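You operate a simulated robot arm through the tools that you are given. There is no shell and no other tool. Be economical: measure what you need, move in short steps, check, and stop when the job is done.

You run a simulated robot arm. Do the job below in one go: nothing can be reset, and whatever is moved stays where it is left.

JOB
Put things in order on the top of the round table. At the end: the red gel carton stands where the blue card pack (marked "BOATS") stood; the red cleaning pad stands on top of the orange lakes paperback; the blue card pack stands where the red cleaning pad stood; the black ink cartridge (marked "INK 40") from the top of the round table stands on top of the yellow wax block; whatever was shut is shut again. Leave all else as you found it, and nothing knocked over.

It is judged by the outcome, as a careful person would: the job done as asked, and still so three seconds after it is handed in. It fails if anything else is knocked over, pushed out of place, dropped, spilled or broken.

ROBOT AND FRAMES
A 6-joint arm with a two-finger parallel gripper, fixed in place. Base frame: the origin is at the foot of the arm, x ahead of it, y to its left, z up; the work surface is at about z = 0. Readings come in mm, rad, newtons and seconds.
With the tool pointing down near the work surface it reaches from about 140 to 580 mm from the base axis. Its first joint turns from -1.152 to 1.152 rad. Payload 2.1 kg.
The tool frame sits at the grasp point between the pads (the TCP): z along the fingers, y along the line on which they close. The tips reach 30 mm beyond it. The gripper opens to 94 mm. The fingers are 28 mm wide and 10 mm thick; the gripper's body (50 by 96 mm) begins 55 mm behind the TCP.
Orientation is that of the tool frame in the base frame, as a unit quaternion [x, y, z, w]. With the fingers straight down and closing along the base's y, the tool's x points along the base's -x, its y along +y and its z along -z.

CONTROLS
- The arm moves only by the tool servo_tool. Its argument "series" is a list of rows, each an object (a shift or turn left out is 0, a gripper value left out holds the last) with "offset": the shift along the tool's x, y, z in mm, a list of three; "turn": the turn, a rotation vector about the tool's x, y, z in rad, a list of three. In form: [{"offset": [tx, ty, tz], "turn": [wx, wy, wz]}, ...]. A call has 1 to 8 rows; each row is the pose to reach, as a shift and turn from the pose commanded when the call began, along the tool's axes at that moment. "jaw" is the gripper command, from -1 (shut) to 1 (fully open), values between in proportion, set as the call begins (left out, the last holds). Each row takes 0.2 s and may step no farther than 50 mm and 0.15 rad from the row before; otherwise, or with a gripper value out of range, the whole call is refused. A pose out of reach is approached as far as the arm can. The call stops where the force on the tool passes 40 N (or 10 N more than at its start, if that is more) or the arm is blocked; 0.2 s more then pass. The fingers move at their own pace (about 72 mm/s each) and stop on an object; they squeeze with about 35 N. The grip force told is the motor's: it shows also when the fingers shut on nothing. Time passes only in rows, and 0.2 s behind the last, so rows that repeat a pose let the fingers close. The reply holds the time, the measured pose of the TCP, the force on the tool along the base axes, the opening and the grip force, in the units named above and with some noise, with the torque about the TCP (base axes, N m) and any sound that the robot's microphone picked up.
- Cameras (640 x 400 px; columns grow to the right, rows downward): "scene" is fixed at [48.3, -365.9, 478.6]; the picture's right is [0.83, -0.55, 0.00], its down [-0.34, -0.52, -0.79] and it looks along [0.43, 0.66, -0.62] (base axes); focal length 230 px, centre (320, 200). "wrist" rides on the gripper at [76, 14, -102] in the tool frame; the picture's right is [-0.18, 0.98, 0.00], its down [-0.75, -0.14, -0.64] and it looks along [-0.63, -0.12, 0.77] (tool axes); focal length 243 px, centre (320, 200). There is no depth. A picture from a camera that has moved, and an enlarged one, comes with that camera's place and axes in the base frame and with its lens.
- capture(camera): a new picture of that camera. No time passes.
- close_up(camera, box): a new picture of the part [left, top, right, bottom] of that camera's present view, enlarged. No time passes.
- hand_in(): hands the job in; it is judged then, once.

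Go step by step. Nothing tells you positions but the pictures and the camera data: compare them with the known pose of the tool, close in by small moves and look again before you grip or let go. The budget is 120 turns and 68 pictures, counting those below and the enlarged ones. Unless the task says otherwise, let go and move clear before handing in, and close with one line.

The tools are called after "Emit:" as a command line: name --argument value ..., lists and objects as JSON in quotes. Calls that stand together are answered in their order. servo_tool: Moves the arm, as the interface text tells. Its arguments: {"type":"object","properties":{"series":{"type":"array","items":{"type":"object","properties":{"offset":{"type":"array","items":{"type":"number"}},"turn":{"type":"array","items":{"type":"number"}}}}},"jaw":{"type":"number"}},"required":["series"]} The other tools are called the same way: capture (camera) takes a picture; close_up (camera, box) takes an enlarged picture of a part of a camera's view; hand_in () hands the job in.

At the start:

```text
clock: 0.0
ee_pos: [285.2, 6.0, 323.8]
ee_rot: [-0.001, 1.0, 0.0, 0.0]
force: [0.1, 0.8, -0.1]
ft_torque: [-0.01, 0.01, -0.01]
finger_gap: 94.3
grasp_force: 0.1
```

scene: 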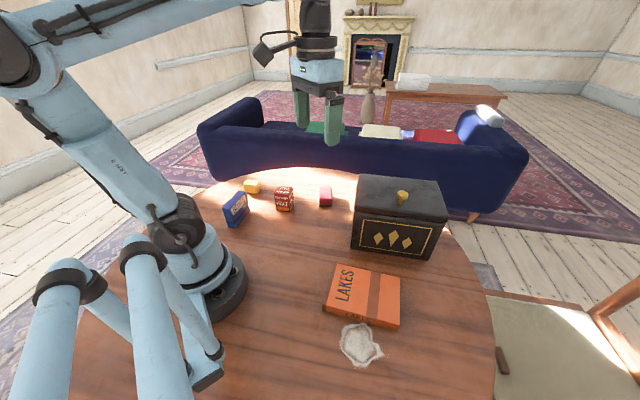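
wrist: 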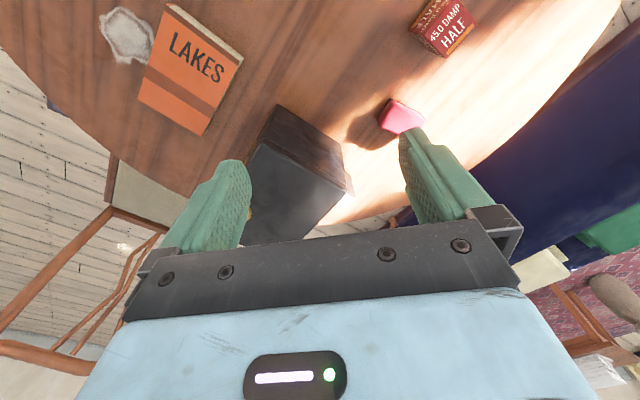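

I see the blue pack, a yellow block, a red carton, a red pad, a black lidded box, the orange paperback and a white patch. The ink cartridge is not visible yet, so I'll look closer.

Emit:
close_up --camera "scene" --box '[200, 160, 360, 260]'

Emit:
close_up --camera "scene" --box '[310, 160, 502, 280]'

Emit:
close_up --camera "scene" --box '[300, 250, 500, 375]'

```text
4.00 times, centred on (280, 210) of scene
camera zoom: at [48.3, -365.9, 478.6], right [0.83, -0.55, 0.0], down [-0.34, -0.52, -0.79], along [0.43, 0.66, -0.62], focal length 921 px, centre (480, 160)
```

zoom: 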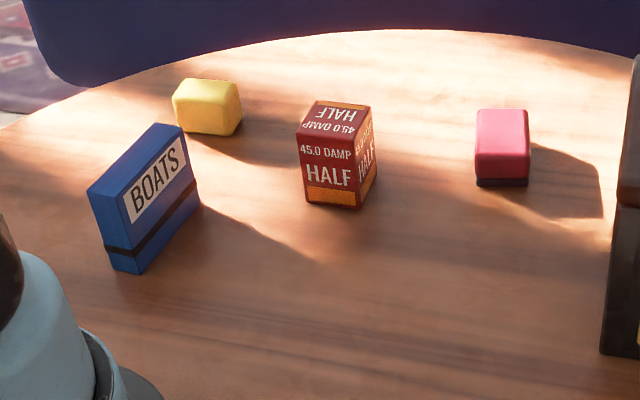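

```text
3.33 times, centred on (406, 220) of scene
camera zoom: at [48.3, -365.9, 478.6], right [0.83, -0.55, 0.0], down [-0.34, -0.52, -0.79], along [0.43, 0.66, -0.62], focal length 767 px, centre (33, 133)
```

zoom: 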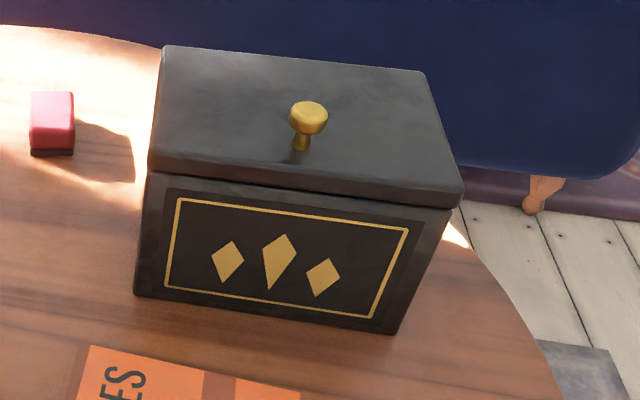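

```text
3.20 times, centred on (400, 312) of scene
camera zoom: at [48.3, -365.9, 478.6], right [0.83, -0.55, 0.0], down [-0.34, -0.52, -0.79], along [0.43, 0.66, -0.62], focal length 737 px, centre (64, -160)
```

zoom: 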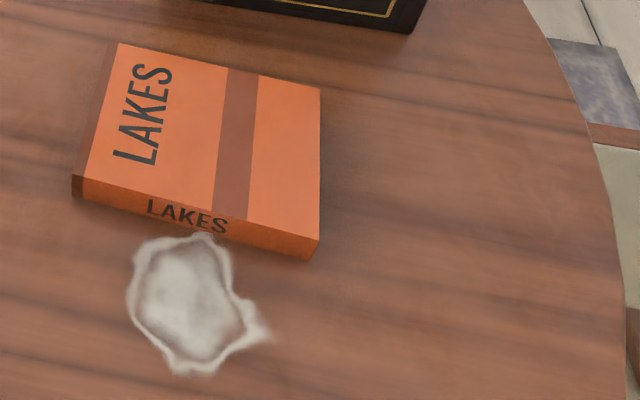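

The cartridge is either hidden behind the black box or inside it. I'll move above and forward to see behind the box.

Emit:
servo_tool --series '[{"offset": [-40, 0, -15]}, {"offset": [-80, 0, -30]}, {"offset": [-120, 0, -40]}, {"offset": [-155, 0, -50]}, {"offset": [-190, 0, -50]}]'

Emit:
capture --camera "wrist"

```text
clock: 1.2
ee_pos: [453.4, 6.1, 363.7]
ee_rot: [0.0, 1.0, 0.0, 0.0]
force: [-0.4, 0.4, 0.0]
ft_torque: [0.04, 0.01, -0.05]
finger_gap: 94.1
grasp_force: 0.1
out of reach, approached as far as the arm can: row 5
```

```text
62 pictures are left
camera wrist: at [376.3, 18.9, 466.0], right [0.18, 0.98, 0.0], down [0.75, -0.14, 0.64], along [0.63, -0.12, -0.77], focal length 243 px, centre (320, 200)
```

wrist: 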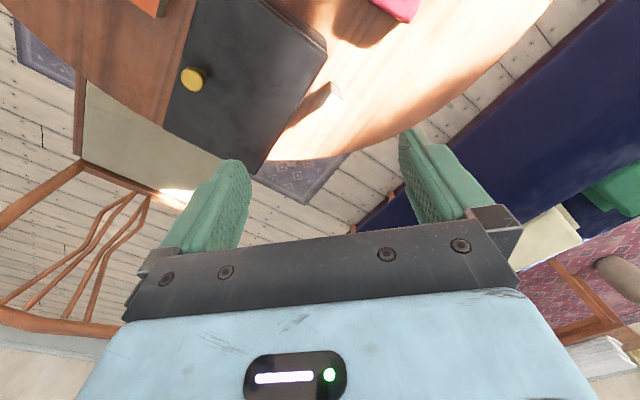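

Something small sits behind the box, so I'll zoom in.

Emit:
close_up --camera "wrist" --box '[144, 0, 400, 160]'

```text
2.50 times, centred on (272, 80) of wrist
camera zoom: at [376.3, 18.9, 466.0], right [0.18, 0.98, 0.0], down [0.75, -0.14, 0.64], along [0.63, -0.12, -0.77], focal length 606 px, centre (440, 500)
```

zoom: 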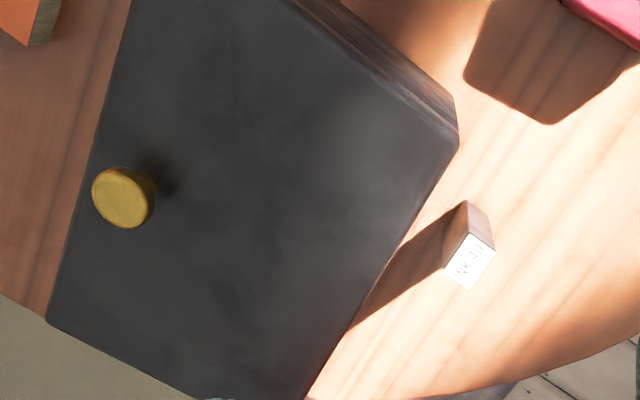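

The ink cartridge stands on the table behind the box, at about (497, 17), so the box needn't be opened. I'll turn the wrist to view it from its left side.

Emit:
servo_tool --series '[{"offset": [0, 10, 15], "turn": [0, 0, 0.15]}, {"offset": [0, 20, 30], "turn": [0, 0, 0.3]}, {"offset": [0, 30, 45], "turn": [0, 0, 0.45]}, {"offset": [0, 40, 60], "turn": [0, 0, 0.6]}, {"offset": [0, 50, 75], "turn": [0, 0, 0.75]}, {"offset": [0, 60, 90], "turn": [0, 0, 0.9]}, {"offset": [0, 70, 100], "turn": [0, 0, 1.05]}, {"offset": [0, 80, 110], "turn": [0, 0, 1.2]}]'

Emit:
capture --camera "wrist"

```text
clock: 3.0
ee_pos: [454.1, 86.3, 254.6]
ee_rot: [0.566, 0.825, 0.001, 0.001]
force: [-0.1, 0.1, 0.8]
ft_torque: [0.01, 0.04, -0.01]
finger_gap: 94.1
grasp_force: 0.0
```

```text
60 pictures are left
camera wrist: at [438.9, 161.1, 355.9], right [0.98, 0.18, 0.0], down [0.14, -0.75, 0.64], along [0.12, -0.63, -0.77], focal length 243 px, centre (320, 200)
```

wrist: 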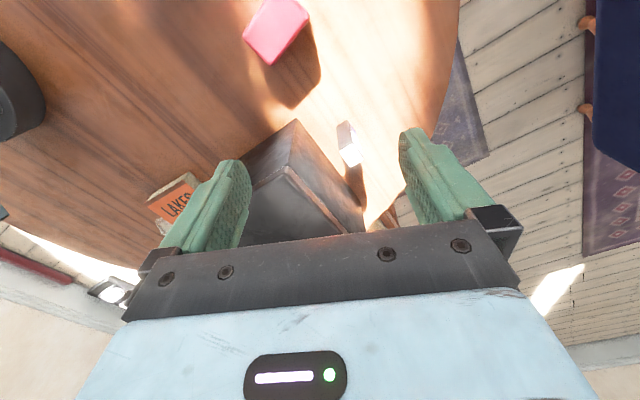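

Emit:
close_up --camera "wrist" --box '[240, 90, 400, 190]'

Emit:
close_up --camera "wrist" --box '[200, 0, 360, 100]'

```text
4.00 times, centred on (320, 140) of wrist
camera zoom: at [438.9, 161.1, 355.9], right [0.98, 0.18, 0.0], down [0.14, -0.75, 0.64], along [0.12, -0.63, -0.77], focal length 970 px, centre (320, 440)
```

zoom: 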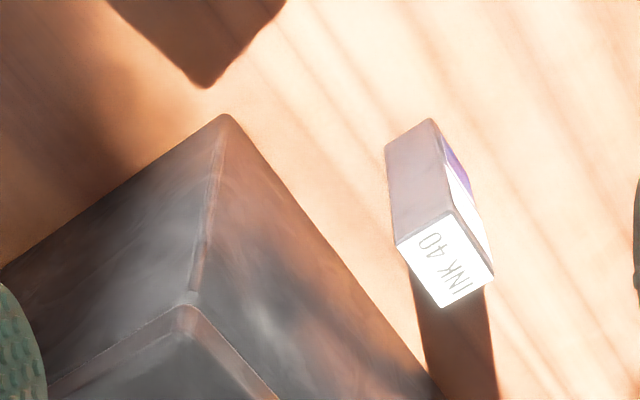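

```text
4.00 times, centred on (280, 50) of wrist
camera zoom: at [438.9, 161.1, 355.9], right [0.98, 0.18, 0.0], down [0.14, -0.75, 0.64], along [0.12, -0.63, -0.77], focal length 970 px, centre (480, 800)
```

zoom: 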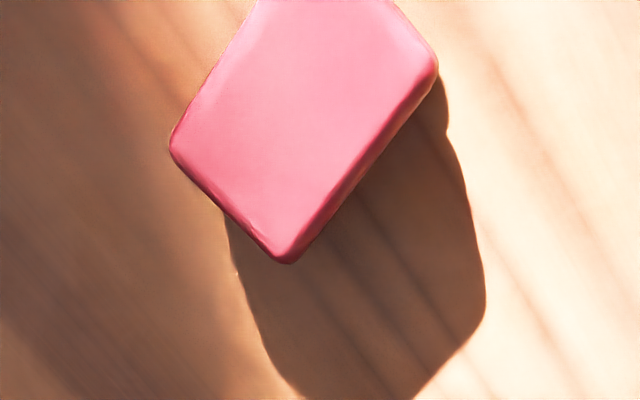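

The ink cartridge is centred at about (509, 13). It measures about 21 × 28 mm, stands 74 mm tall, and is turned 45°. I'll turn the tool so it closes along the box's back edge with the camera on the free side.

Emit:
servo_tool --series '[{"offset": [-11, 3, 8], "turn": [0, 0, 0.1445]}, {"offset": [-22, 6, 16], "turn": [0, 0, 0.289]}, {"offset": [-33, 9, 24], "turn": [0, 0, 0.4335]}, {"offset": [-44, 12, 32], "turn": [0, 0, 0.578]}, {"offset": [-55, 15, 40], "turn": [0, 0, 0.7225]}, {"offset": [-66, 18, 48], "turn": [0, 0, 0.867]}, {"offset": [-77, 21, 52], "turn": [0, 0, 1.0115]}, {"offset": [-88, 25, 55], "turn": [0, 0, 1.156]}]'

Emit:
capture --camera "wrist"

```text
clock: 4.8
ee_pos: [509.5, 13.7, 198.7]
ee_rot: [0.925, 0.381, 0.001, 0.0]
force: [0.1, -1.0, 0.2]
ft_torque: [0.01, -0.03, 0.04]
finger_gap: 93.7
grasp_force: 0.0
```

```text
57 pictures are left
camera wrist: at [572.8, 55.5, 300.9], right [0.56, -0.83, 0.0], down [-0.63, -0.43, 0.64], along [-0.53, -0.36, -0.77], focal length 243 px, centre (320, 200)
```

wrist: 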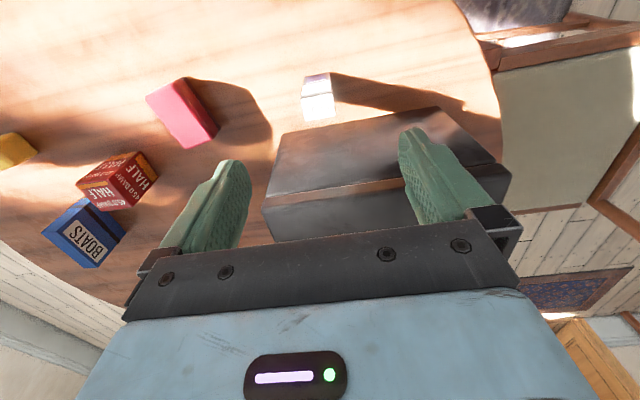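

Emit:
close_up --camera "wrist" --box '[240, 50, 400, 150]'

Emit:
close_up --camera "wrist" --box '[0, 60, 240, 270]'

```text
4.00 times, centred on (320, 100) of wrist
camera zoom: at [572.8, 55.5, 300.9], right [0.56, -0.83, 0.0], down [-0.63, -0.43, 0.64], along [-0.53, -0.36, -0.77], focal length 970 px, centre (320, 600)
```

zoom: 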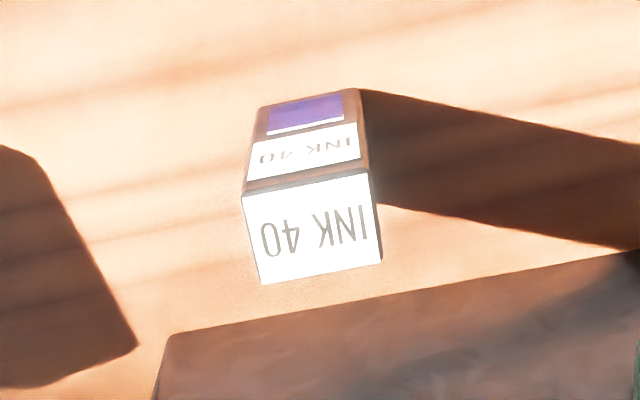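

```text
1.90 times, centred on (120, 165) of wrist
camera zoom: at [572.8, 55.5, 300.9], right [0.56, -0.83, 0.0], down [-0.63, -0.43, 0.64], along [-0.53, -0.36, -0.77], focal length 462 px, centre (701, 267)
```

zoom: 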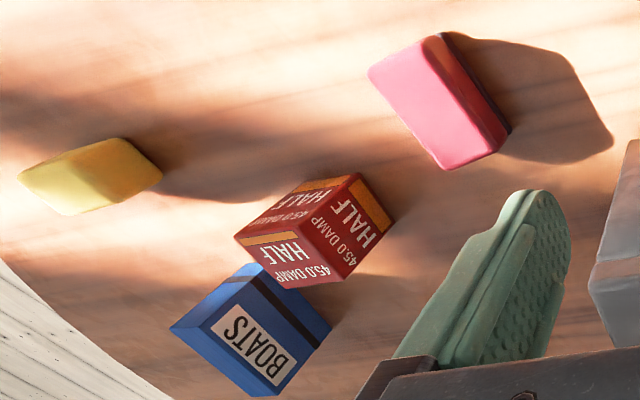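

The target agrees at (507.5, 13). I'll descend straight down with the jaws open.

Emit:
servo_tool --series '[{"offset": [-1.9, 0, 40]}, {"offset": [-1.9, 0, 80]}, {"offset": [-1.9, 0, 110]}, {"offset": [-1.9, 0, 130]}, {"offset": [-1.9, 0, 142]}]'

Emit:
capture --camera "wrist"

Emit:
capture --camera "scene"

```text
clock: 6.0
ee_pos: [507.5, 11.2, 56.2]
ee_rot: [0.924, 0.383, 0.0, 0.0]
force: [0.2, 0.1, 0.2]
ft_torque: [0.01, 0.02, 0.04]
finger_gap: 94.0
grasp_force: 0.1
```

```text
54 pictures are left
camera wrist: at [571.1, 54.1, 158.8], right [0.57, -0.82, 0.0], down [-0.63, -0.43, 0.64], along [-0.53, -0.36, -0.77], focal length 243 px, centre (320, 200)
```

wrist: 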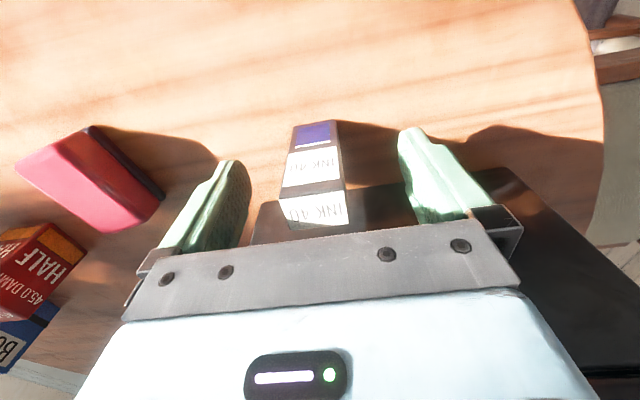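

```text
53 pictures are left
```

scene: 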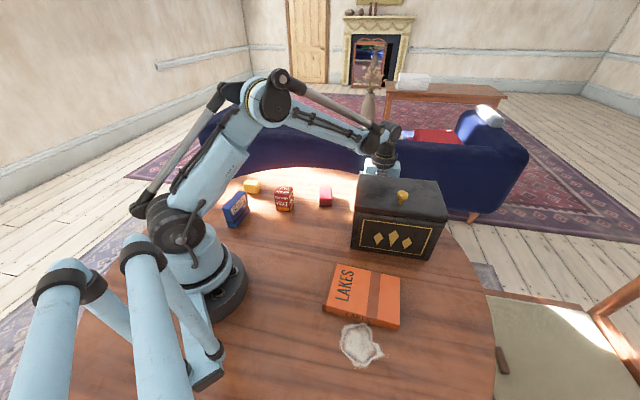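

The cartridge is between the fingers, so I'll close on it.

Emit:
servo_tool --series '[{"offset": [0, 0, 0]}, {"offset": [0, 0, 0]}, {"offset": [0, 0, 0]}, {"offset": [0, 0, 0]}]' --jaw -1

```text
clock: 7.0
ee_pos: [508.7, 11.3, 58.2]
ee_rot: [0.923, 0.384, 0.0, 0.0]
force: [0.0, 0.0, -0.4]
ft_torque: [-0.01, -0.01, 0.02]
finger_gap: 33.2
grasp_force: 35.2
```

Emit:
servo_tool --series '[{"offset": [0, 0, -30]}, {"offset": [0, 0, -70]}, {"offset": [0, 0, -110]}, {"offset": [0, 0, -145]}]'

```text
clock: 8.0
ee_pos: [507.9, 12.8, 203.2]
ee_rot: [0.924, 0.383, 0.0, 0.0]
force: [0.2, 0.2, -1.0]
ft_torque: [0.0, 0.01, 0.01]
finger_gap: 33.3
grasp_force: 34.5
```

Gripped and lifted. I'll carry it toward the wax block while turning the tool back.

Emit:
servo_tool --series '[{"offset": [-3, -29, -4], "turn": [0, 0, -0.147]}, {"offset": [-6, -58, -8], "turn": [0, 0, -0.294]}, {"offset": [-9, -87, -12], "turn": [0, 0, -0.441]}, {"offset": [-12, -115, -16], "turn": [0, 0, -0.588]}, {"offset": [-15, -144, -20], "turn": [0, 0, -0.735]}, {"offset": [-18, -173, -24], "turn": [0, 0, -0.882]}, {"offset": [-20, -202, -27], "turn": [0, 0, -1.029]}, {"offset": [-22, -230, -30], "turn": [0, 0, -1.178]}]'

```text
clock: 9.8
ee_pos: [329.2, 158.5, 231.9]
ee_rot: [0.554, 0.832, 0.001, 0.0]
force: [0.0, 0.2, -1.0]
ft_torque: [0.01, 0.02, 0.02]
finger_gap: 33.1
grasp_force: 34.9
```

Emit:
servo_tool --series '[{"offset": [15, -6, 0], "turn": [0, 0, -0.147]}, {"offset": [30, -12, 0], "turn": [0, 0, -0.294]}, {"offset": [45, -18, 0], "turn": [0, 0, -0.441]}, {"offset": [60, -24, 0], "turn": [0, 0, -0.588]}, {"offset": [75, -30, 0], "turn": [0, 0, -0.735]}, {"offset": [90, -36, 0], "turn": [0, 0, -0.882]}, {"offset": [105, -42, 0], "turn": [0, 0, -1.029]}, {"offset": [118, -47, 0], "turn": [0, 0, -1.175]}]'

Emit:
capture --camera "wrist"

```text
clock: 11.6
ee_pos: [240.3, 250.2, 232.1]
ee_rot: [-0.001, 1.0, 0.0, 0.0]
force: [0.3, -0.1, -0.7]
ft_torque: [0.0, 0.0, 0.01]
finger_gap: 33.1
grasp_force: 34.8
```

```text
52 pictures are left
camera wrist: at [163.3, 262.9, 333.9], right [0.18, 0.98, 0.0], down [0.75, -0.14, 0.64], along [0.63, -0.12, -0.77], focal length 243 px, centre (320, 200)
```

wrist: 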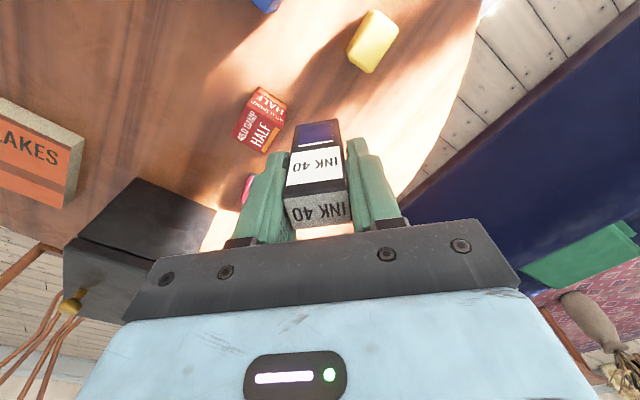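

Emit:
close_up --camera "wrist" --box '[300, 0, 428, 80]'

Emit:
close_up --camera "wrist" --box '[220, 80, 300, 210]'

```text
5.00 times, centred on (364, 40) of wrist
camera zoom: at [163.3, 262.9, 333.9], right [0.18, 0.98, 0.0], down [0.75, -0.14, 0.64], along [0.63, -0.12, -0.77], focal length 1213 px, centre (100, 1000)
```

zoom: 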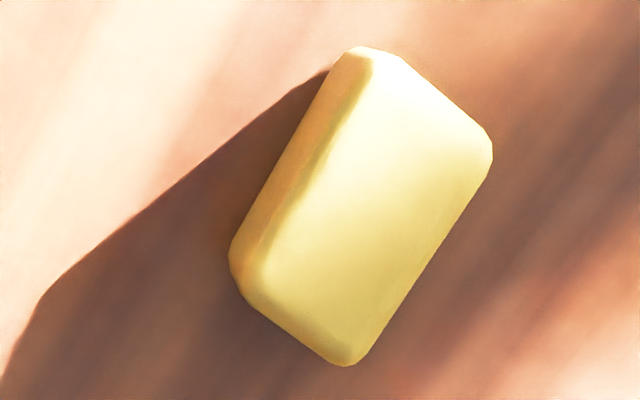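

```text
3.08 times, centred on (260, 145) of wrist
camera zoom: at [163.3, 262.9, 333.9], right [0.18, 0.98, 0.0], down [0.75, -0.14, 0.64], along [0.63, -0.12, -0.77], focal length 746 px, centre (505, 369)
```

zoom: 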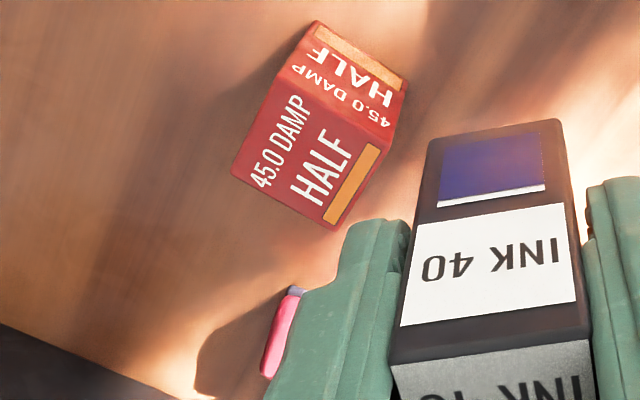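

The wax block's top is centred at about (210, 310) at z of about 30, with its long axis at −39°. I'll move over it and align the cartridge with that axis.

Emit:
servo_tool --series '[{"offset": [5, 10, 14], "turn": [0, 0, -0.148]}, {"offset": [10, 20, 28], "turn": [0, 0, -0.296]}, {"offset": [15, 30, 42], "turn": [0, 0, -0.445]}, {"offset": [20, 40, 56], "turn": [0, 0, -0.593]}, {"offset": [25, 50, 70], "turn": [0, 0, -0.742]}, {"offset": [30, 60, 84], "turn": [0, 0, -0.89]}, {"offset": [30, 60, 94], "turn": [0, 0, -0.89]}]'

Emit:
close_up --camera "scene" --box '[190, 120, 318, 200]'

Emit:
capture --camera "wrist"

```text
clock: 13.2
ee_pos: [209.8, 310.8, 137.5]
ee_rot: [-0.431, 0.903, 0.0, 0.0]
force: [0.0, 0.3, 0.0]
ft_torque: [0.01, -0.01, -0.01]
finger_gap: 33.0
grasp_force: 35.1
```

```text
5.00 times, centred on (254, 160) of scene
camera zoom: at [48.3, -365.9, 478.6], right [0.83, -0.55, 0.0], down [-0.34, -0.52, -0.79], along [0.43, 0.66, -0.62], focal length 1151 px, centre (650, 400)
```

zoom: 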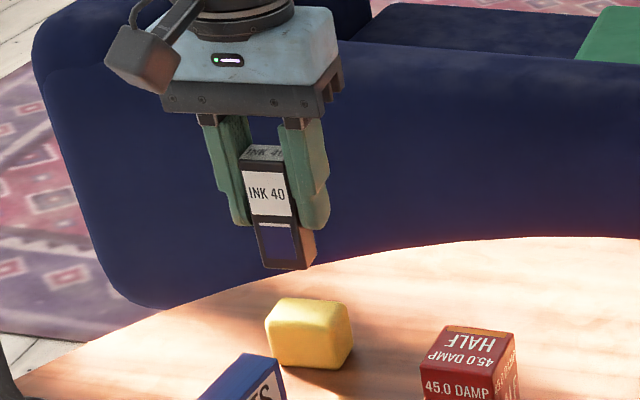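

```text
48 pictures are left
camera wrist: at [150.8, 258.5, 239.7], right [-0.65, 0.76, 0.0], down [0.58, 0.5, 0.64], along [0.49, 0.42, -0.77], focal length 243 px, centre (320, 200)
```

wrist: 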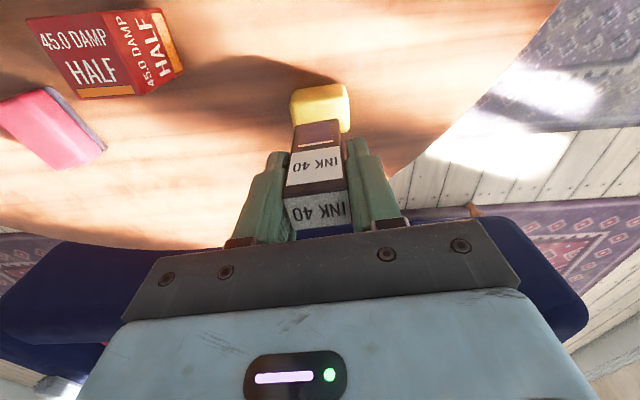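

Emit:
close_up --camera "wrist" --box '[256, 70, 384, 150]'

```text
5.00 times, centred on (320, 110) of wrist
camera zoom: at [150.8, 258.5, 239.7], right [-0.65, 0.76, 0.0], down [0.58, 0.5, 0.64], along [0.49, 0.42, -0.77], focal length 1213 px, centre (320, 650)
```

zoom: 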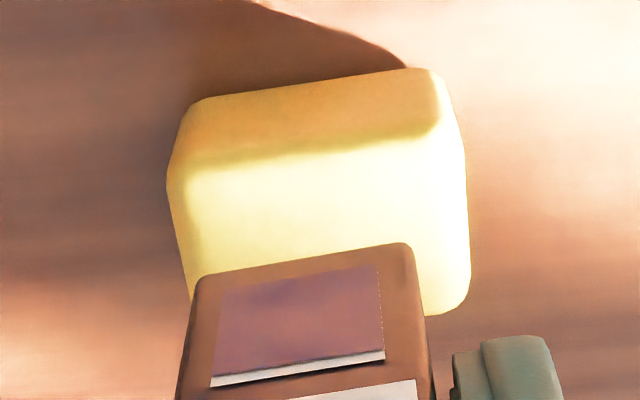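

The cartridge needs a shift of about 5 mm outward. I'll correct that and descend to just above the wax.

Emit:
servo_tool --series '[{"offset": [-5.2, 0, 10]}, {"offset": [-5.2, 0, 25]}, {"offset": [-5.2, 0, 38]}, {"offset": [-5.2, 0, 41]}]'

Emit:
close_up --camera "scene" --box '[200, 130, 300, 210]'

Emit:
close_up --camera "wrist" --box '[256, 70, 384, 150]'

```text
clock: 14.2
ee_pos: [213.2, 313.4, 97.1]
ee_rot: [-0.429, 0.903, 0.001, 0.001]
force: [-0.3, -0.5, -0.5]
ft_torque: [0.02, 0.01, 0.0]
finger_gap: 33.2
grasp_force: 34.9
```

```text
5.00 times, centred on (250, 170) of scene
camera zoom: at [48.3, -365.9, 478.6], right [0.83, -0.55, 0.0], down [-0.34, -0.52, -0.79], along [0.43, 0.66, -0.62], focal length 1151 px, centre (670, 350)
```

zoom: 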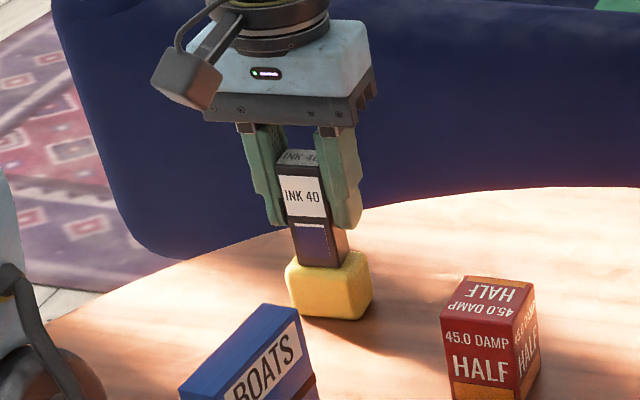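

```text
5.00 times, centred on (320, 110) of wrist
camera zoom: at [153.7, 262.8, 198.9], right [-0.65, 0.76, 0.0], down [0.58, 0.5, 0.64], along [0.49, 0.42, -0.77], focal length 1213 px, centre (320, 650)
```

zoom: 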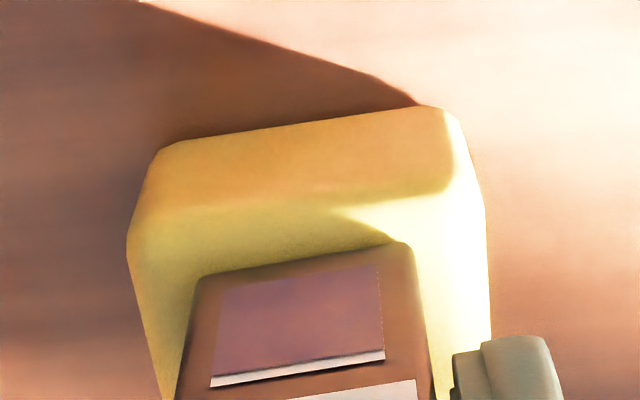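

Alignment is good. I'll lower in small steps and watch the force.

Emit:
servo_tool --series '[{"offset": [0, 0, 1.5]}, {"offset": [0, 0, 3]}, {"offset": [0, 0, 4.5]}, {"offset": [0, 0, 4.5]}]'

```text
clock: 15.2
ee_pos: [213.8, 313.5, 92.3]
ee_rot: [-0.43, 0.903, 0.001, 0.001]
force: [-2.5, -1.0, 30.7]
ft_torque: [-0.21, 0.2, -0.01]
finger_gap: 33.2
grasp_force: 35.1
```

Contact is made at 30 N. I'll ease up slightly before releasing.

Emit:
servo_tool --series '[{"offset": [0, 0, -0.8]}, {"offset": [0, 0, -0.8]}]'

```text
clock: 15.8
ee_pos: [213.4, 313.1, 92.9]
ee_rot: [-0.43, 0.903, 0.0, 0.001]
force: [0.5, 1.2, 2.9]
ft_torque: [-0.01, -0.03, 0.01]
finger_gap: 33.1
grasp_force: 34.9
```

Emit:
servo_tool --series '[{"offset": [0, 0, 0]}, {"offset": [0, 0, 0]}, {"offset": [0, 0, 0]}]' --jaw 0.3

Emit:
close_up --camera "scene" --box '[200, 130, 300, 210]'

```text
clock: 16.6
ee_pos: [214.8, 313.5, 93.3]
ee_rot: [-0.429, 0.903, 0.001, 0.0]
force: [0.0, 0.5, -0.3]
ft_torque: [0.01, -0.02, 0.01]
finger_gap: 61.3
grasp_force: 0.1
```

```text
5.00 times, centred on (250, 170) of scene
camera zoom: at [48.3, -365.9, 478.6], right [0.83, -0.55, 0.0], down [-0.34, -0.52, -0.79], along [0.43, 0.66, -0.62], focal length 1151 px, centre (670, 350)
```

zoom: 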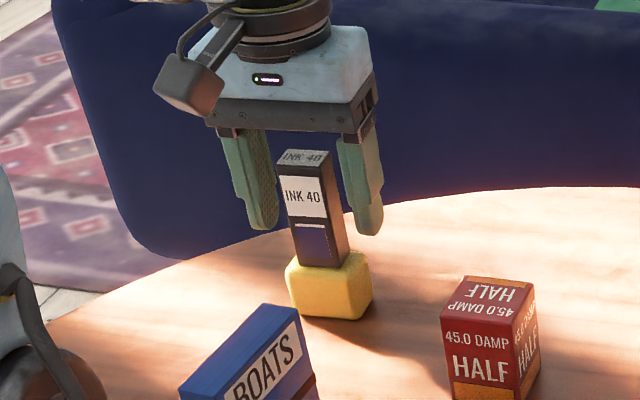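

The ink stands on the wax. I'll rise straight up and move over to the red pad, at about (396, 128).

Emit:
servo_tool --series '[{"offset": [0, 0, -30]}, {"offset": [0, 0, -75]}, {"offset": [0, 0, -120]}]'

Emit:
servo_tool --series '[{"offset": [5, -43, 0]}, {"offset": [10, -86, 0]}, {"offset": [15, -129, 0]}, {"offset": [20, -172, 0]}, {"offset": [25, -215, 0]}, {"offset": [29, -258, 0]}]' --jaw 1

Emit:
capture --camera "wrist"

Emit:
close_up --camera "scene" --box '[200, 130, 360, 230]'

```text
clock: 17.4
ee_pos: [213.6, 312.9, 213.8]
ee_rot: [-0.43, 0.903, 0.0, 0.0]
force: [-0.7, 0.2, -0.1]
ft_torque: [0.0, 0.01, -0.02]
finger_gap: 61.2
grasp_force: 0.0
```

```text
clock: 18.8
ee_pos: [396.9, 127.7, 212.3]
ee_rot: [-0.43, 0.903, 0.001, 0.001]
force: [0.3, -0.2, -0.1]
ft_torque: [0.02, -0.02, -0.01]
finger_gap: 94.2
grasp_force: 0.0
```

```text
43 pictures are left
camera wrist: at [336.7, 77.0, 314.6], right [-0.65, 0.76, 0.0], down [0.58, 0.5, 0.64], along [0.49, 0.42, -0.77], focal length 243 px, centre (320, 200)
```

wrist: 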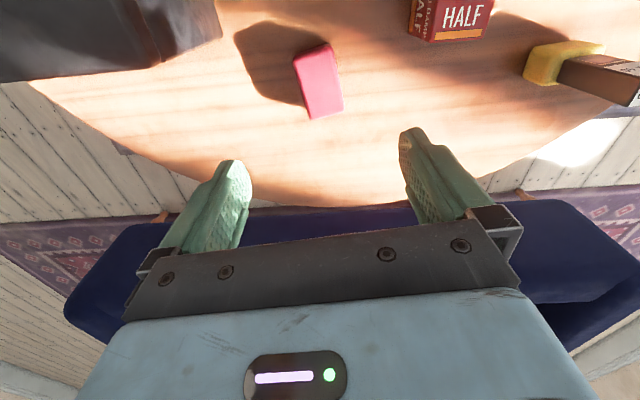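

```text
4.00 times, centred on (280, 180) of scene
camera zoom: at [48.3, -365.9, 478.6], right [0.84, -0.55, 0.0], down [-0.34, -0.52, -0.79], along [0.43, 0.66, -0.62], focal length 921 px, centre (480, 280)
```

zoom: 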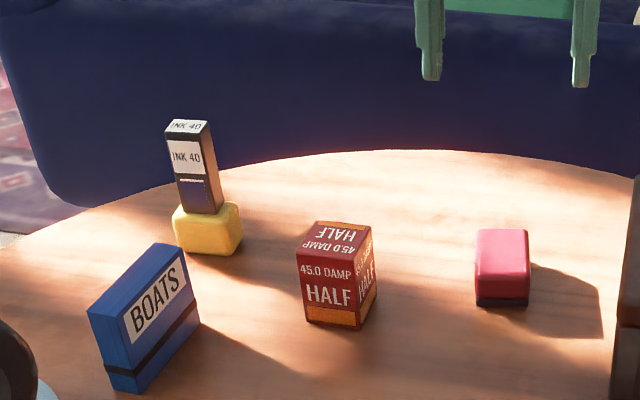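

Emit:
close_up --camera "wrist" --box '[240, 30, 400, 130]'

```text
4.00 times, centred on (320, 80) of wrist
camera zoom: at [336.7, 77.0, 314.6], right [-0.65, 0.76, 0.0], down [0.58, 0.5, 0.64], along [0.49, 0.42, -0.77], focal length 970 px, centre (320, 680)
```

zoom: 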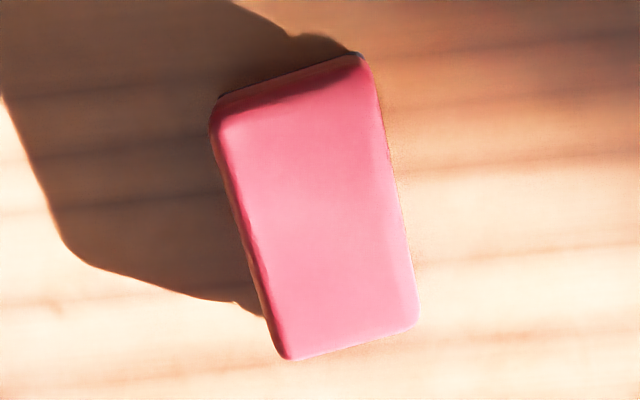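

Pad centre is about (394.5, 126.4), 40 × 64 mm, with its long axis at 57°. I'll align and descend.

Emit:
servo_tool --series '[{"offset": [2.5, 1, 40], "turn": [0, 0, -0.098]}, {"offset": [2.5, 1, 85], "turn": [0, 0, -0.098]}, {"offset": [2.5, 1, 125], "turn": [0, 0, -0.098]}, {"offset": [2.5, 1, 155], "turn": [0, 0, -0.098]}, {"offset": [2.5, 1, 175], "turn": [0, 0, -0.098]}]'

Emit:
capture --camera "wrist"

```text
clock: 20.0
ee_pos: [394.0, 126.5, 38.2]
ee_rot: [-0.473, 0.881, 0.001, 0.0]
force: [0.3, -0.2, 0.8]
ft_torque: [0.01, -0.02, 0.02]
finger_gap: 94.0
grasp_force: 0.1
```

```text
40 pictures are left
camera wrist: at [339.5, 69.9, 139.3], right [-0.72, 0.7, 0.0], down [0.53, 0.55, 0.64], along [0.45, 0.46, -0.77], focal length 243 px, centre (320, 200)
```

wrist: 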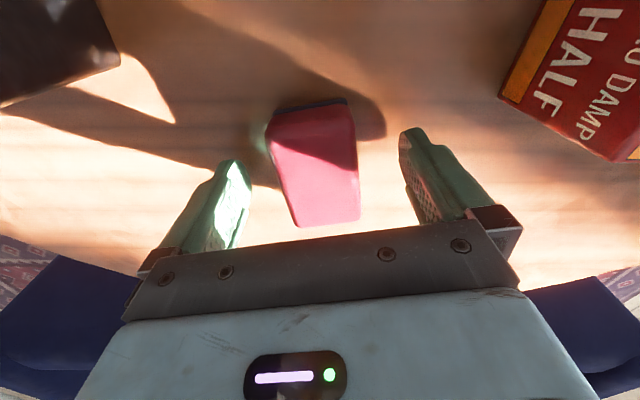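

Emit:
servo_tool --series '[{"offset": [0, 0, 2]}, {"offset": [0, 0, 2]}, {"offset": [0, 0, 2]}, {"offset": [0, 0, 2]}]' --jaw -1

```text
clock: 21.0
ee_pos: [394.4, 126.8, 36.0]
ee_rot: [-0.473, 0.881, 0.0, 0.0]
force: [-0.3, 0.2, 0.0]
ft_torque: [-0.04, -0.01, 0.01]
finger_gap: 48.5
grasp_force: 34.9
```

Emit:
servo_tool --series '[{"offset": [0, 0, -40]}, {"offset": [0, 0, -85]}, {"offset": [0, 0, -130]}, {"offset": [0, 0, -170]}, {"offset": [0, 0, -205]}]'

Emit:
servo_tool --series '[{"offset": [42, -9, 0], "turn": [0, 0, 0.03]}, {"offset": [84, -18, 0], "turn": [0, 0, 0.06]}, {"offset": [126, -28, 0], "turn": [0, 0, 0.09]}, {"offset": [168, -37, 0], "turn": [0, 0, 0.12]}, {"offset": [210, -47, 0], "turn": [0, 0, 0.15]}, {"offset": [252, -56, 0], "turn": [0, 0, 0.18]}, {"offset": [294, -66, 0], "turn": [0, 0, 0.21]}, {"offset": [336, -75.6, 0], "turn": [0, 0, 0.25]}]'

Emit:
capture --camera "wrist"

Emit:
capture --camera "scene"

```text
clock: 22.2
ee_pos: [391.7, 128.4, 242.4]
ee_rot: [-0.473, 0.881, 0.0, 0.0]
force: [0.5, -0.5, -0.3]
ft_torque: [-0.01, -0.01, 0.02]
finger_gap: 0.0
grasp_force: 33.0
```

```text
clock: 24.0
ee_pos: [270.4, -195.1, 240.0]
ee_rot: [-0.36, 0.933, 0.0, 0.001]
force: [-0.6, 0.6, 0.1]
ft_torque: [0.05, -0.02, -0.01]
finger_gap: 0.0
grasp_force: 33.4
```

```text
39 pictures are left
camera wrist: at [203.7, -237.1, 343.2], right [-0.52, 0.85, 0.0], down [0.65, 0.4, 0.64], along [0.55, 0.34, -0.77], focal length 243 px, centre (320, 200)
```

wrist: 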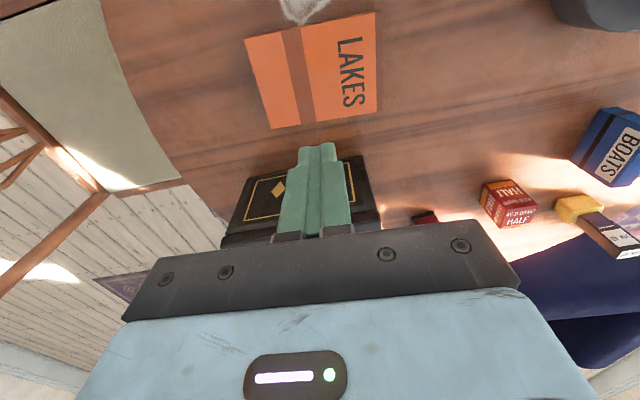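

```text
38 pictures are left
```

scene: 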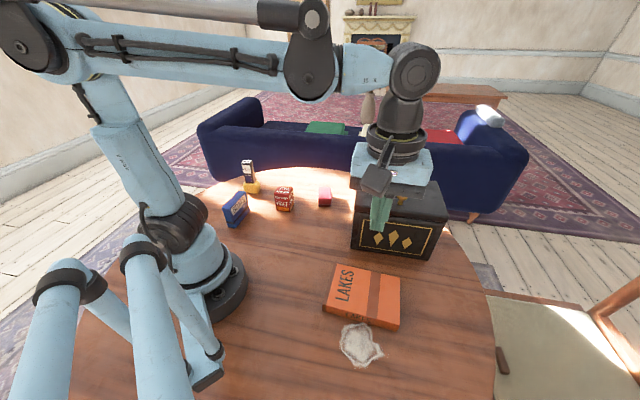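

The pad slipped out during the lift. I'll use this view to measure the book, then check the pad.

Emit:
close_up --camera "wrist" --box '[220, 0, 400, 140]'

Emit:
close_up --camera "scene" --box '[260, 165, 360, 235]'

```text
2.86 times, centred on (310, 70) of wrist
camera zoom: at [203.7, -237.1, 343.2], right [-0.52, 0.85, 0.0], down [0.65, 0.4, 0.64], along [0.55, 0.34, -0.77], focal length 693 px, centre (349, 571)
```

zoom: 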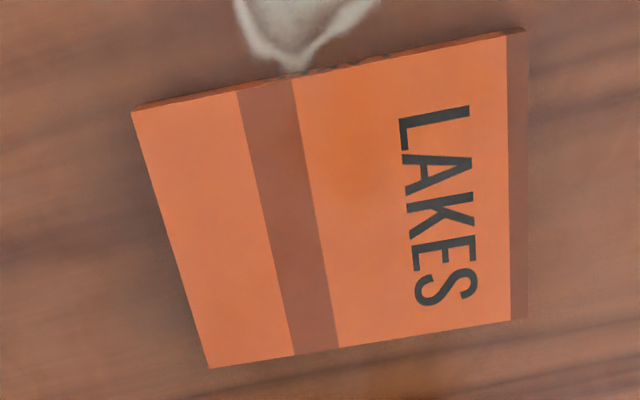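

```text
5.71 times, centred on (310, 200) of scene
camera zoom: at [48.3, -365.9, 478.6], right [0.83, -0.55, 0.0], down [-0.34, -0.52, -0.79], along [0.43, 0.66, -0.62], focal length 1315 px, centre (377, 200)
```

zoom: 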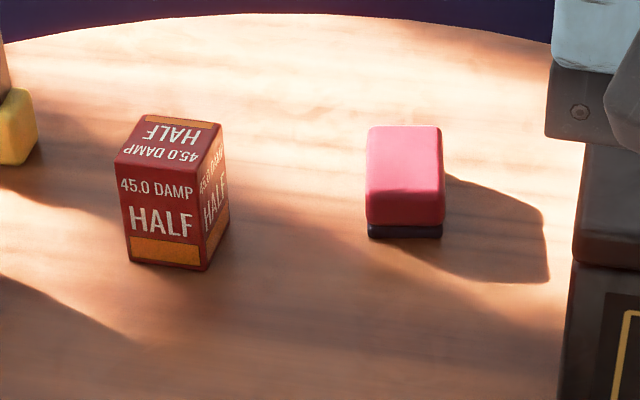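

The pad is still upright in place, and the book centre is (270.5, −197). I'll go back for the pad, grip it lower and lift more slowly.

Emit:
servo_tool --series '[{"offset": [-38.5, 19.4, 0], "turn": [0, 0, -0.03]}, {"offset": [-77, 38.8, 0], "turn": [0, 0, -0.06]}, {"offset": [-115.5, 58, 0], "turn": [0, 0, -0.09]}, {"offset": [-154, 77.5, 0], "turn": [0, 0, -0.12]}, {"offset": [-192.5, 97, 0], "turn": [0, 0, -0.15]}, {"offset": [-231, 116, 0], "turn": [0, 0, -0.18]}, {"offset": [-269.5, 136, 0], "turn": [0, 0, -0.21]}, {"offset": [-308, 155, 0], "turn": [0, 0, -0.25]}]' --jaw 1

Emit:
close_up --camera "wrist" --box '[240, 30, 400, 130]'

```text
clock: 25.8
ee_pos: [395.7, 129.4, 241.2]
ee_rot: [-0.474, 0.881, 0.001, 0.0]
force: [-0.5, 0.0, 0.1]
ft_torque: [0.01, -0.02, 0.01]
finger_gap: 94.1
grasp_force: 0.1
```

```text
4.00 times, centred on (320, 80) of wrist
camera zoom: at [340.7, 71.8, 343.1], right [-0.72, 0.7, 0.0], down [0.53, 0.55, 0.64], along [0.45, 0.46, -0.77], focal length 970 px, centre (320, 680)
```

zoom: 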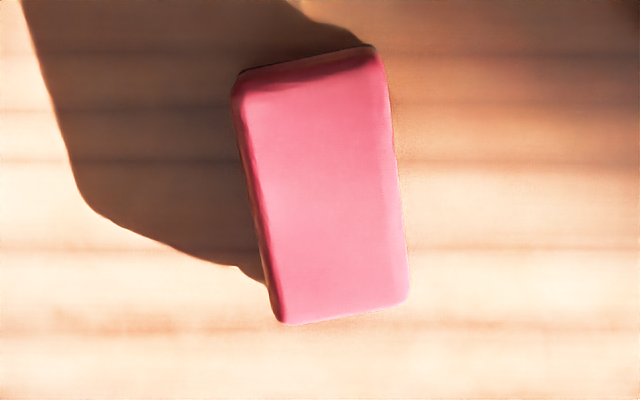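

Emit:
servo_tool --series '[{"offset": [2.9, 0, 45]}, {"offset": [2.9, 0, 90]}, {"offset": [2.9, 0, 135]}, {"offset": [2.9, 0, 175]}, {"offset": [2.9, 0, 200]}, {"offset": [2.9, 0, 208]}]'

Emit:
servo_tool --series '[{"offset": [0, 0, 0]}, {"offset": [0, 0, 0]}, {"offset": [0, 0, 0]}, {"offset": [0, 0, 0]}, {"offset": [0, 0, 0]}]' --jaw -1

Emit:
servo_tool --series '[{"offset": [0, 0, -1]}, {"offset": [0, 0, -2]}, {"offset": [0, 0, -3]}, {"offset": [0, 0, -4]}, {"offset": [0, 0, -5]}, {"offset": [0, 0, -6]}, {"offset": [0, 0, -7]}, {"offset": [0, 0, -8]}]'

```text
clock: 27.2
ee_pos: [394.3, 124.0, 32.7]
ee_rot: [-0.473, 0.881, 0.0, 0.001]
force: [0.2, -0.5, 0.5]
ft_torque: [0.02, 0.02, -0.01]
finger_gap: 93.9
grasp_force: 0.1
```

```text
clock: 28.4
ee_pos: [393.9, 124.5, 33.3]
ee_rot: [-0.473, 0.881, 0.0, 0.0]
force: [-1.0, -0.1, 0.2]
ft_torque: [0.0, 0.02, 0.0]
finger_gap: 48.4
grasp_force: 35.4
```

```text
clock: 30.2
ee_pos: [393.8, 125.0, 41.3]
ee_rot: [-0.473, 0.881, 0.001, 0.0]
force: [0.0, 1.2, -1.3]
ft_torque: [0.0, -0.04, 0.0]
finger_gap: 48.5
grasp_force: 35.2
```

Emit:
close_up --camera "scene" --box '[270, 140, 370, 220]'

```text
5.00 times, centred on (320, 180) of scene
camera zoom: at [48.3, -365.9, 478.6], right [0.83, -0.55, 0.0], down [-0.34, -0.52, -0.79], along [0.43, 0.66, -0.62], focal length 1151 px, centre (320, 300)
```

zoom: 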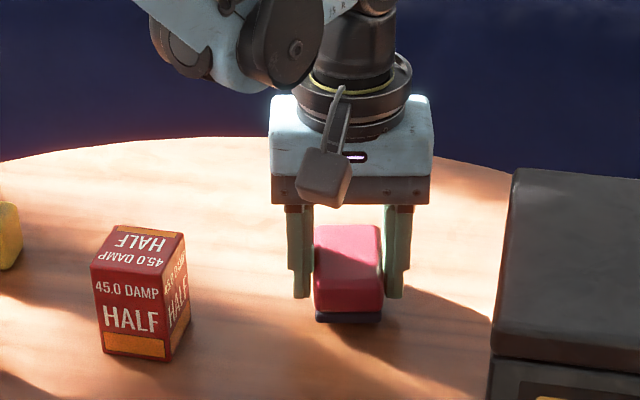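

The pad is held. I'll continue lifting gently.

Emit:
servo_tool --series '[{"offset": [0, 0, -4]}, {"offset": [0, 0, -12]}, {"offset": [0, 0, -22]}, {"offset": [0, 0, -34]}, {"offset": [0, 0, -46]}, {"offset": [0, 0, -58]}, {"offset": [0, 0, -70]}, {"offset": [0, 0, -80]}]'

Emit:
servo_tool --series '[{"offset": [0, 0, -6]}, {"offset": [0, 0, -18]}, {"offset": [0, 0, -33]}, {"offset": [0, 0, -48]}, {"offset": [0, 0, -63]}, {"offset": [0, 0, -78]}, {"offset": [0, 0, -93]}, {"offset": [0, 0, -105]}]'

```text
clock: 32.0
ee_pos: [392.5, 123.9, 122.0]
ee_rot: [-0.473, 0.881, 0.0, 0.001]
force: [0.2, 0.1, -1.2]
ft_torque: [0.0, -0.03, 0.03]
finger_gap: 48.4
grasp_force: 35.3
```

```text
clock: 33.8
ee_pos: [393.6, 124.8, 227.2]
ee_rot: [-0.474, 0.881, 0.001, 0.0]
force: [0.0, 0.5, -0.5]
ft_torque: [0.02, 0.0, 0.01]
finger_gap: 48.4
grasp_force: 35.6
```

Emit:
servo_tool --series '[{"offset": [8, -2, 0], "turn": [0, 0, 0.01]}, {"offset": [24, -5, 0], "turn": [0, 0, 0.02]}, {"offset": [48, -11, 0], "turn": [0, 0, 0.04]}, {"offset": [74, -17, 0], "turn": [0, 0, 0.06]}, {"offset": [100, -22, 0], "turn": [0, 0, 0.08]}, {"offset": [126, -28, 0], "turn": [0, 0, 0.1]}, {"offset": [152, -34, 0], "turn": [0, 0, 0.12]}, {"offset": [170, -38, 0], "turn": [0, 0, 0.125]}]'

```text
clock: 35.6
ee_pos: [330.9, -39.3, 226.4]
ee_rot: [-0.417, 0.909, 0.001, 0.001]
force: [-0.6, 0.3, -0.8]
ft_torque: [0.01, 0.01, -0.02]
finger_gap: 48.4
grasp_force: 35.2
```

Emit:
servo_tool --series '[{"offset": [7, -3, 0], "turn": [0, 0, 0.01]}, {"offset": [24, -9, 0], "turn": [0, 0, 0.02]}, {"offset": [48, -17, 0], "turn": [0, 0, 0.04]}, {"offset": [72, -26, 0], "turn": [0, 0, 0.06]}, {"offset": [98, -35, 0], "turn": [0, 0, 0.08]}, {"offset": [124, -44, 0], "turn": [0, 0, 0.1]}, {"offset": [148, -53, 0], "turn": [0, 0, 0.12]}, {"offset": [159, -57, 0], "turn": [0, 0, 0.125]}]'

Emit:
servo_tool --series '[{"offset": [0, 0, 6]}, {"offset": [0, 0, 20]}, {"offset": [0, 0, 40]}, {"offset": [0, 0, 60]}, {"offset": [0, 0, 80]}, {"offset": [0, 0, 100]}, {"offset": [0, 0, 118]}, {"offset": [0, 0, 130]}]'

Emit:
close_up --camera "scene" --box '[290, 180, 450, 360]'

```text
clock: 37.4
ee_pos: [271.8, -197.0, 226.7]
ee_rot: [-0.359, 0.933, 0.0, 0.0]
force: [-0.4, -0.4, -0.2]
ft_torque: [0.01, 0.02, 0.0]
finger_gap: 48.4
grasp_force: 34.8
```

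```text
clock: 39.2
ee_pos: [271.2, -195.0, 95.4]
ee_rot: [-0.36, 0.933, 0.0, 0.0]
force: [0.2, -0.4, -0.5]
ft_torque: [0.02, 0.02, 0.01]
finger_gap: 48.5
grasp_force: 34.8
```

```text
2.22 times, centred on (370, 270) of scene
camera zoom: at [48.3, -365.9, 478.6], right [0.83, -0.55, 0.0], down [-0.34, -0.52, -0.79], along [0.43, 0.66, -0.62], focal length 512 px, centre (209, 44)
```

zoom: 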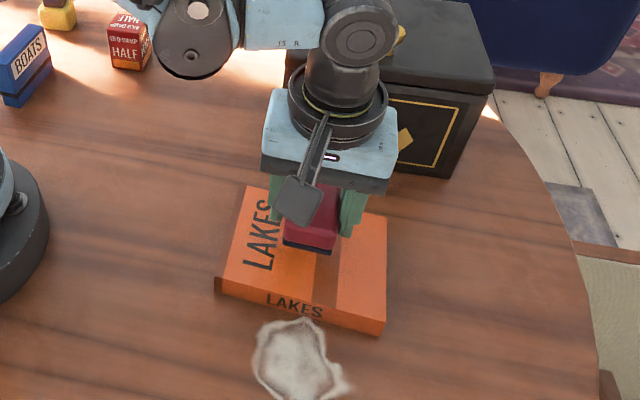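

The pad is above the book's centre. I'll lower it in small steps.

Emit:
servo_tool --series '[{"offset": [0, 0, 8]}, {"offset": [0, 0, 18]}, {"offset": [0, 0, 28]}, {"offset": [0, 0, 32]}, {"offset": [0, 0, 32]}]'

Emit:
servo_tool --series '[{"offset": [0, 0, 1]}, {"offset": [0, 0, 2]}, {"offset": [0, 0, 3]}, {"offset": [0, 0, 3]}]'

```text
clock: 40.4
ee_pos: [271.8, -195.6, 64.5]
ee_rot: [-0.36, 0.933, 0.0, 0.001]
force: [1.0, 0.4, -0.4]
ft_torque: [0.0, -0.01, -0.02]
finger_gap: 48.6
grasp_force: 34.7
```

```text
clock: 41.4
ee_pos: [271.1, -195.5, 60.5]
ee_rot: [-0.361, 0.933, 0.0, 0.0]
force: [0.0, 0.1, -1.0]
ft_torque: [0.01, 0.0, 0.0]
finger_gap: 48.6
grasp_force: 35.1
```

Emit:
servo_tool --series '[{"offset": [0, 0, 1]}, {"offset": [0, 0, 2]}, {"offset": [0, 0, 3]}, {"offset": [0, 0, 3]}]'

Emit:
close_up --camera "scene" --box '[310, 230, 420, 350]'

```text
clock: 42.4
ee_pos: [270.6, -196.3, 58.5]
ee_rot: [-0.36, 0.933, 0.0, 0.0]
force: [-0.3, 0.4, 30.9]
ft_torque: [0.04, 0.01, 0.02]
finger_gap: 48.4
grasp_force: 35.2
```

```text
3.33 times, centred on (365, 290) of scene
camera zoom: at [48.2, -365.9, 478.7], right [0.83, -0.55, 0.0], down [-0.34, -0.52, -0.79], along [0.43, 0.66, -0.62], focal length 767 px, centre (170, -100)
```

zoom: 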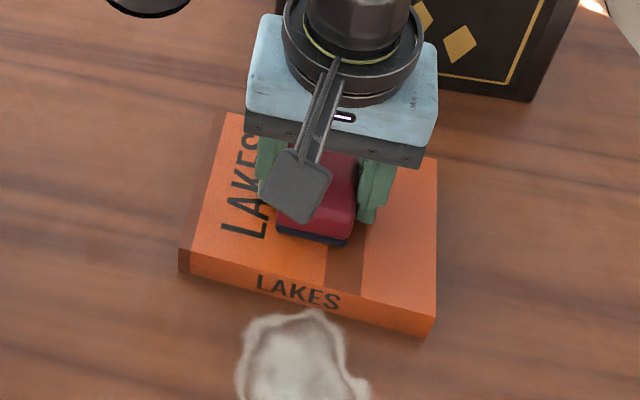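

Contact with the book. I'll ease up, release gently and rise.

Emit:
servo_tool --series '[{"offset": [0, 0, -0.8]}, {"offset": [0, 0, -0.8]}]'

Emit:
servo_tool --series '[{"offset": [0, 0, 0]}, {"offset": [0, 0, 0]}, {"offset": [0, 0, 0]}]' --jaw 0.6

Emit:
servo_tool --series '[{"offset": [0, 0, -20]}, {"offset": [0, 0, -60]}, {"offset": [0, 0, -100]}, {"offset": [0, 0, -140]}, {"offset": [0, 0, -170]}]'

Emit:
capture --camera "scene"

```text
clock: 43.0
ee_pos: [271.0, -195.9, 57.9]
ee_rot: [-0.36, 0.933, 0.0, -0.001]
force: [-0.6, -0.1, -1.4]
ft_torque: [-0.01, 0.02, 0.01]
finger_gap: 48.6
grasp_force: 35.4
```

```text
clock: 43.8
ee_pos: [272.0, -195.9, 58.1]
ee_rot: [-0.36, 0.933, 0.001, 0.0]
force: [-0.5, -0.4, 0.3]
ft_torque: [0.01, -0.04, 0.01]
finger_gap: 75.1
grasp_force: 0.1
```

```text
clock: 45.0
ee_pos: [270.7, -196.5, 231.3]
ee_rot: [-0.36, 0.933, -0.001, 0.0]
force: [0.9, 1.1, 0.0]
ft_torque: [0.02, -0.02, 0.0]
finger_gap: 75.0
grasp_force: 0.1
```

```text
31 pictures are left
```

scene: 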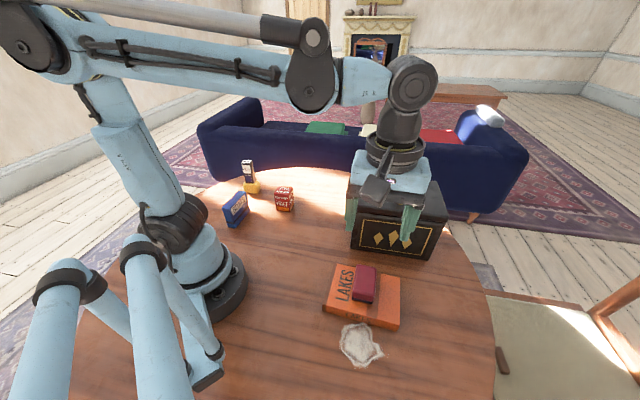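

The pad sits on the book. Next I'll go above the blue pack, at about (126, 205), to measure it.

Emit:
servo_tool --series '[{"offset": [-16, 39, 0]}, {"offset": [-32, 78, 0]}, {"offset": [-48, 117, 0]}, {"offset": [-64, 156, 0]}, {"offset": [-80, 195, 0]}]' --jaw 1

Emit:
servo_tool --series '[{"offset": [-16, 39, 0], "turn": [0, 0, 0.03]}, {"offset": [-32, 78, 0], "turn": [0, 0, 0.06]}, {"offset": [-48, 117, 0], "turn": [0, 0, 0.1]}, {"offset": [-64, 156, 0], "turn": [0, 0, 0.13]}, {"offset": [-82, 199, 0], "turn": [0, 0, 0.16]}]'

Emit:
capture --camera "wrist"

```text
clock: 46.2
ee_pos: [200.2, 2.0, 229.7]
ee_rot: [-0.359, 0.933, 0.0, -0.001]
force: [1.1, -0.2, 0.2]
ft_torque: [-0.01, -0.01, 0.0]
finger_gap: 94.3
grasp_force: 0.1
```

```text
clock: 47.4
ee_pos: [126.6, 205.3, 230.7]
ee_rot: [-0.284, 0.959, 0.0, 0.0]
force: [-0.7, -0.1, 0.2]
ft_torque: [0.0, -0.03, 0.0]
finger_gap: 94.1
grasp_force: 0.0
```

```text
30 pictures are left
camera wrist: at [54.0, 174.1, 332.3], right [-0.38, 0.92, 0.0], down [0.71, 0.29, 0.64], along [0.59, 0.24, -0.77], focal length 243 px, centre (320, 200)
```

wrist: 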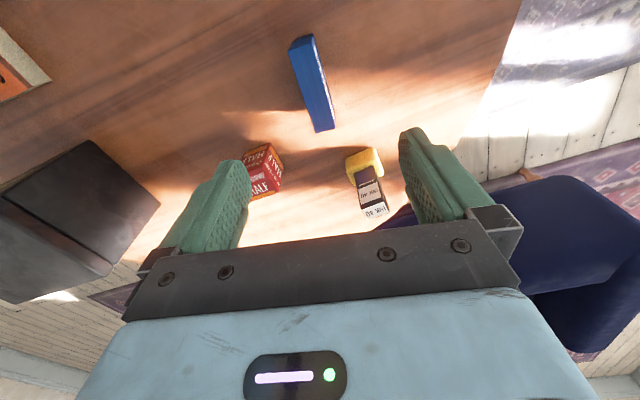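

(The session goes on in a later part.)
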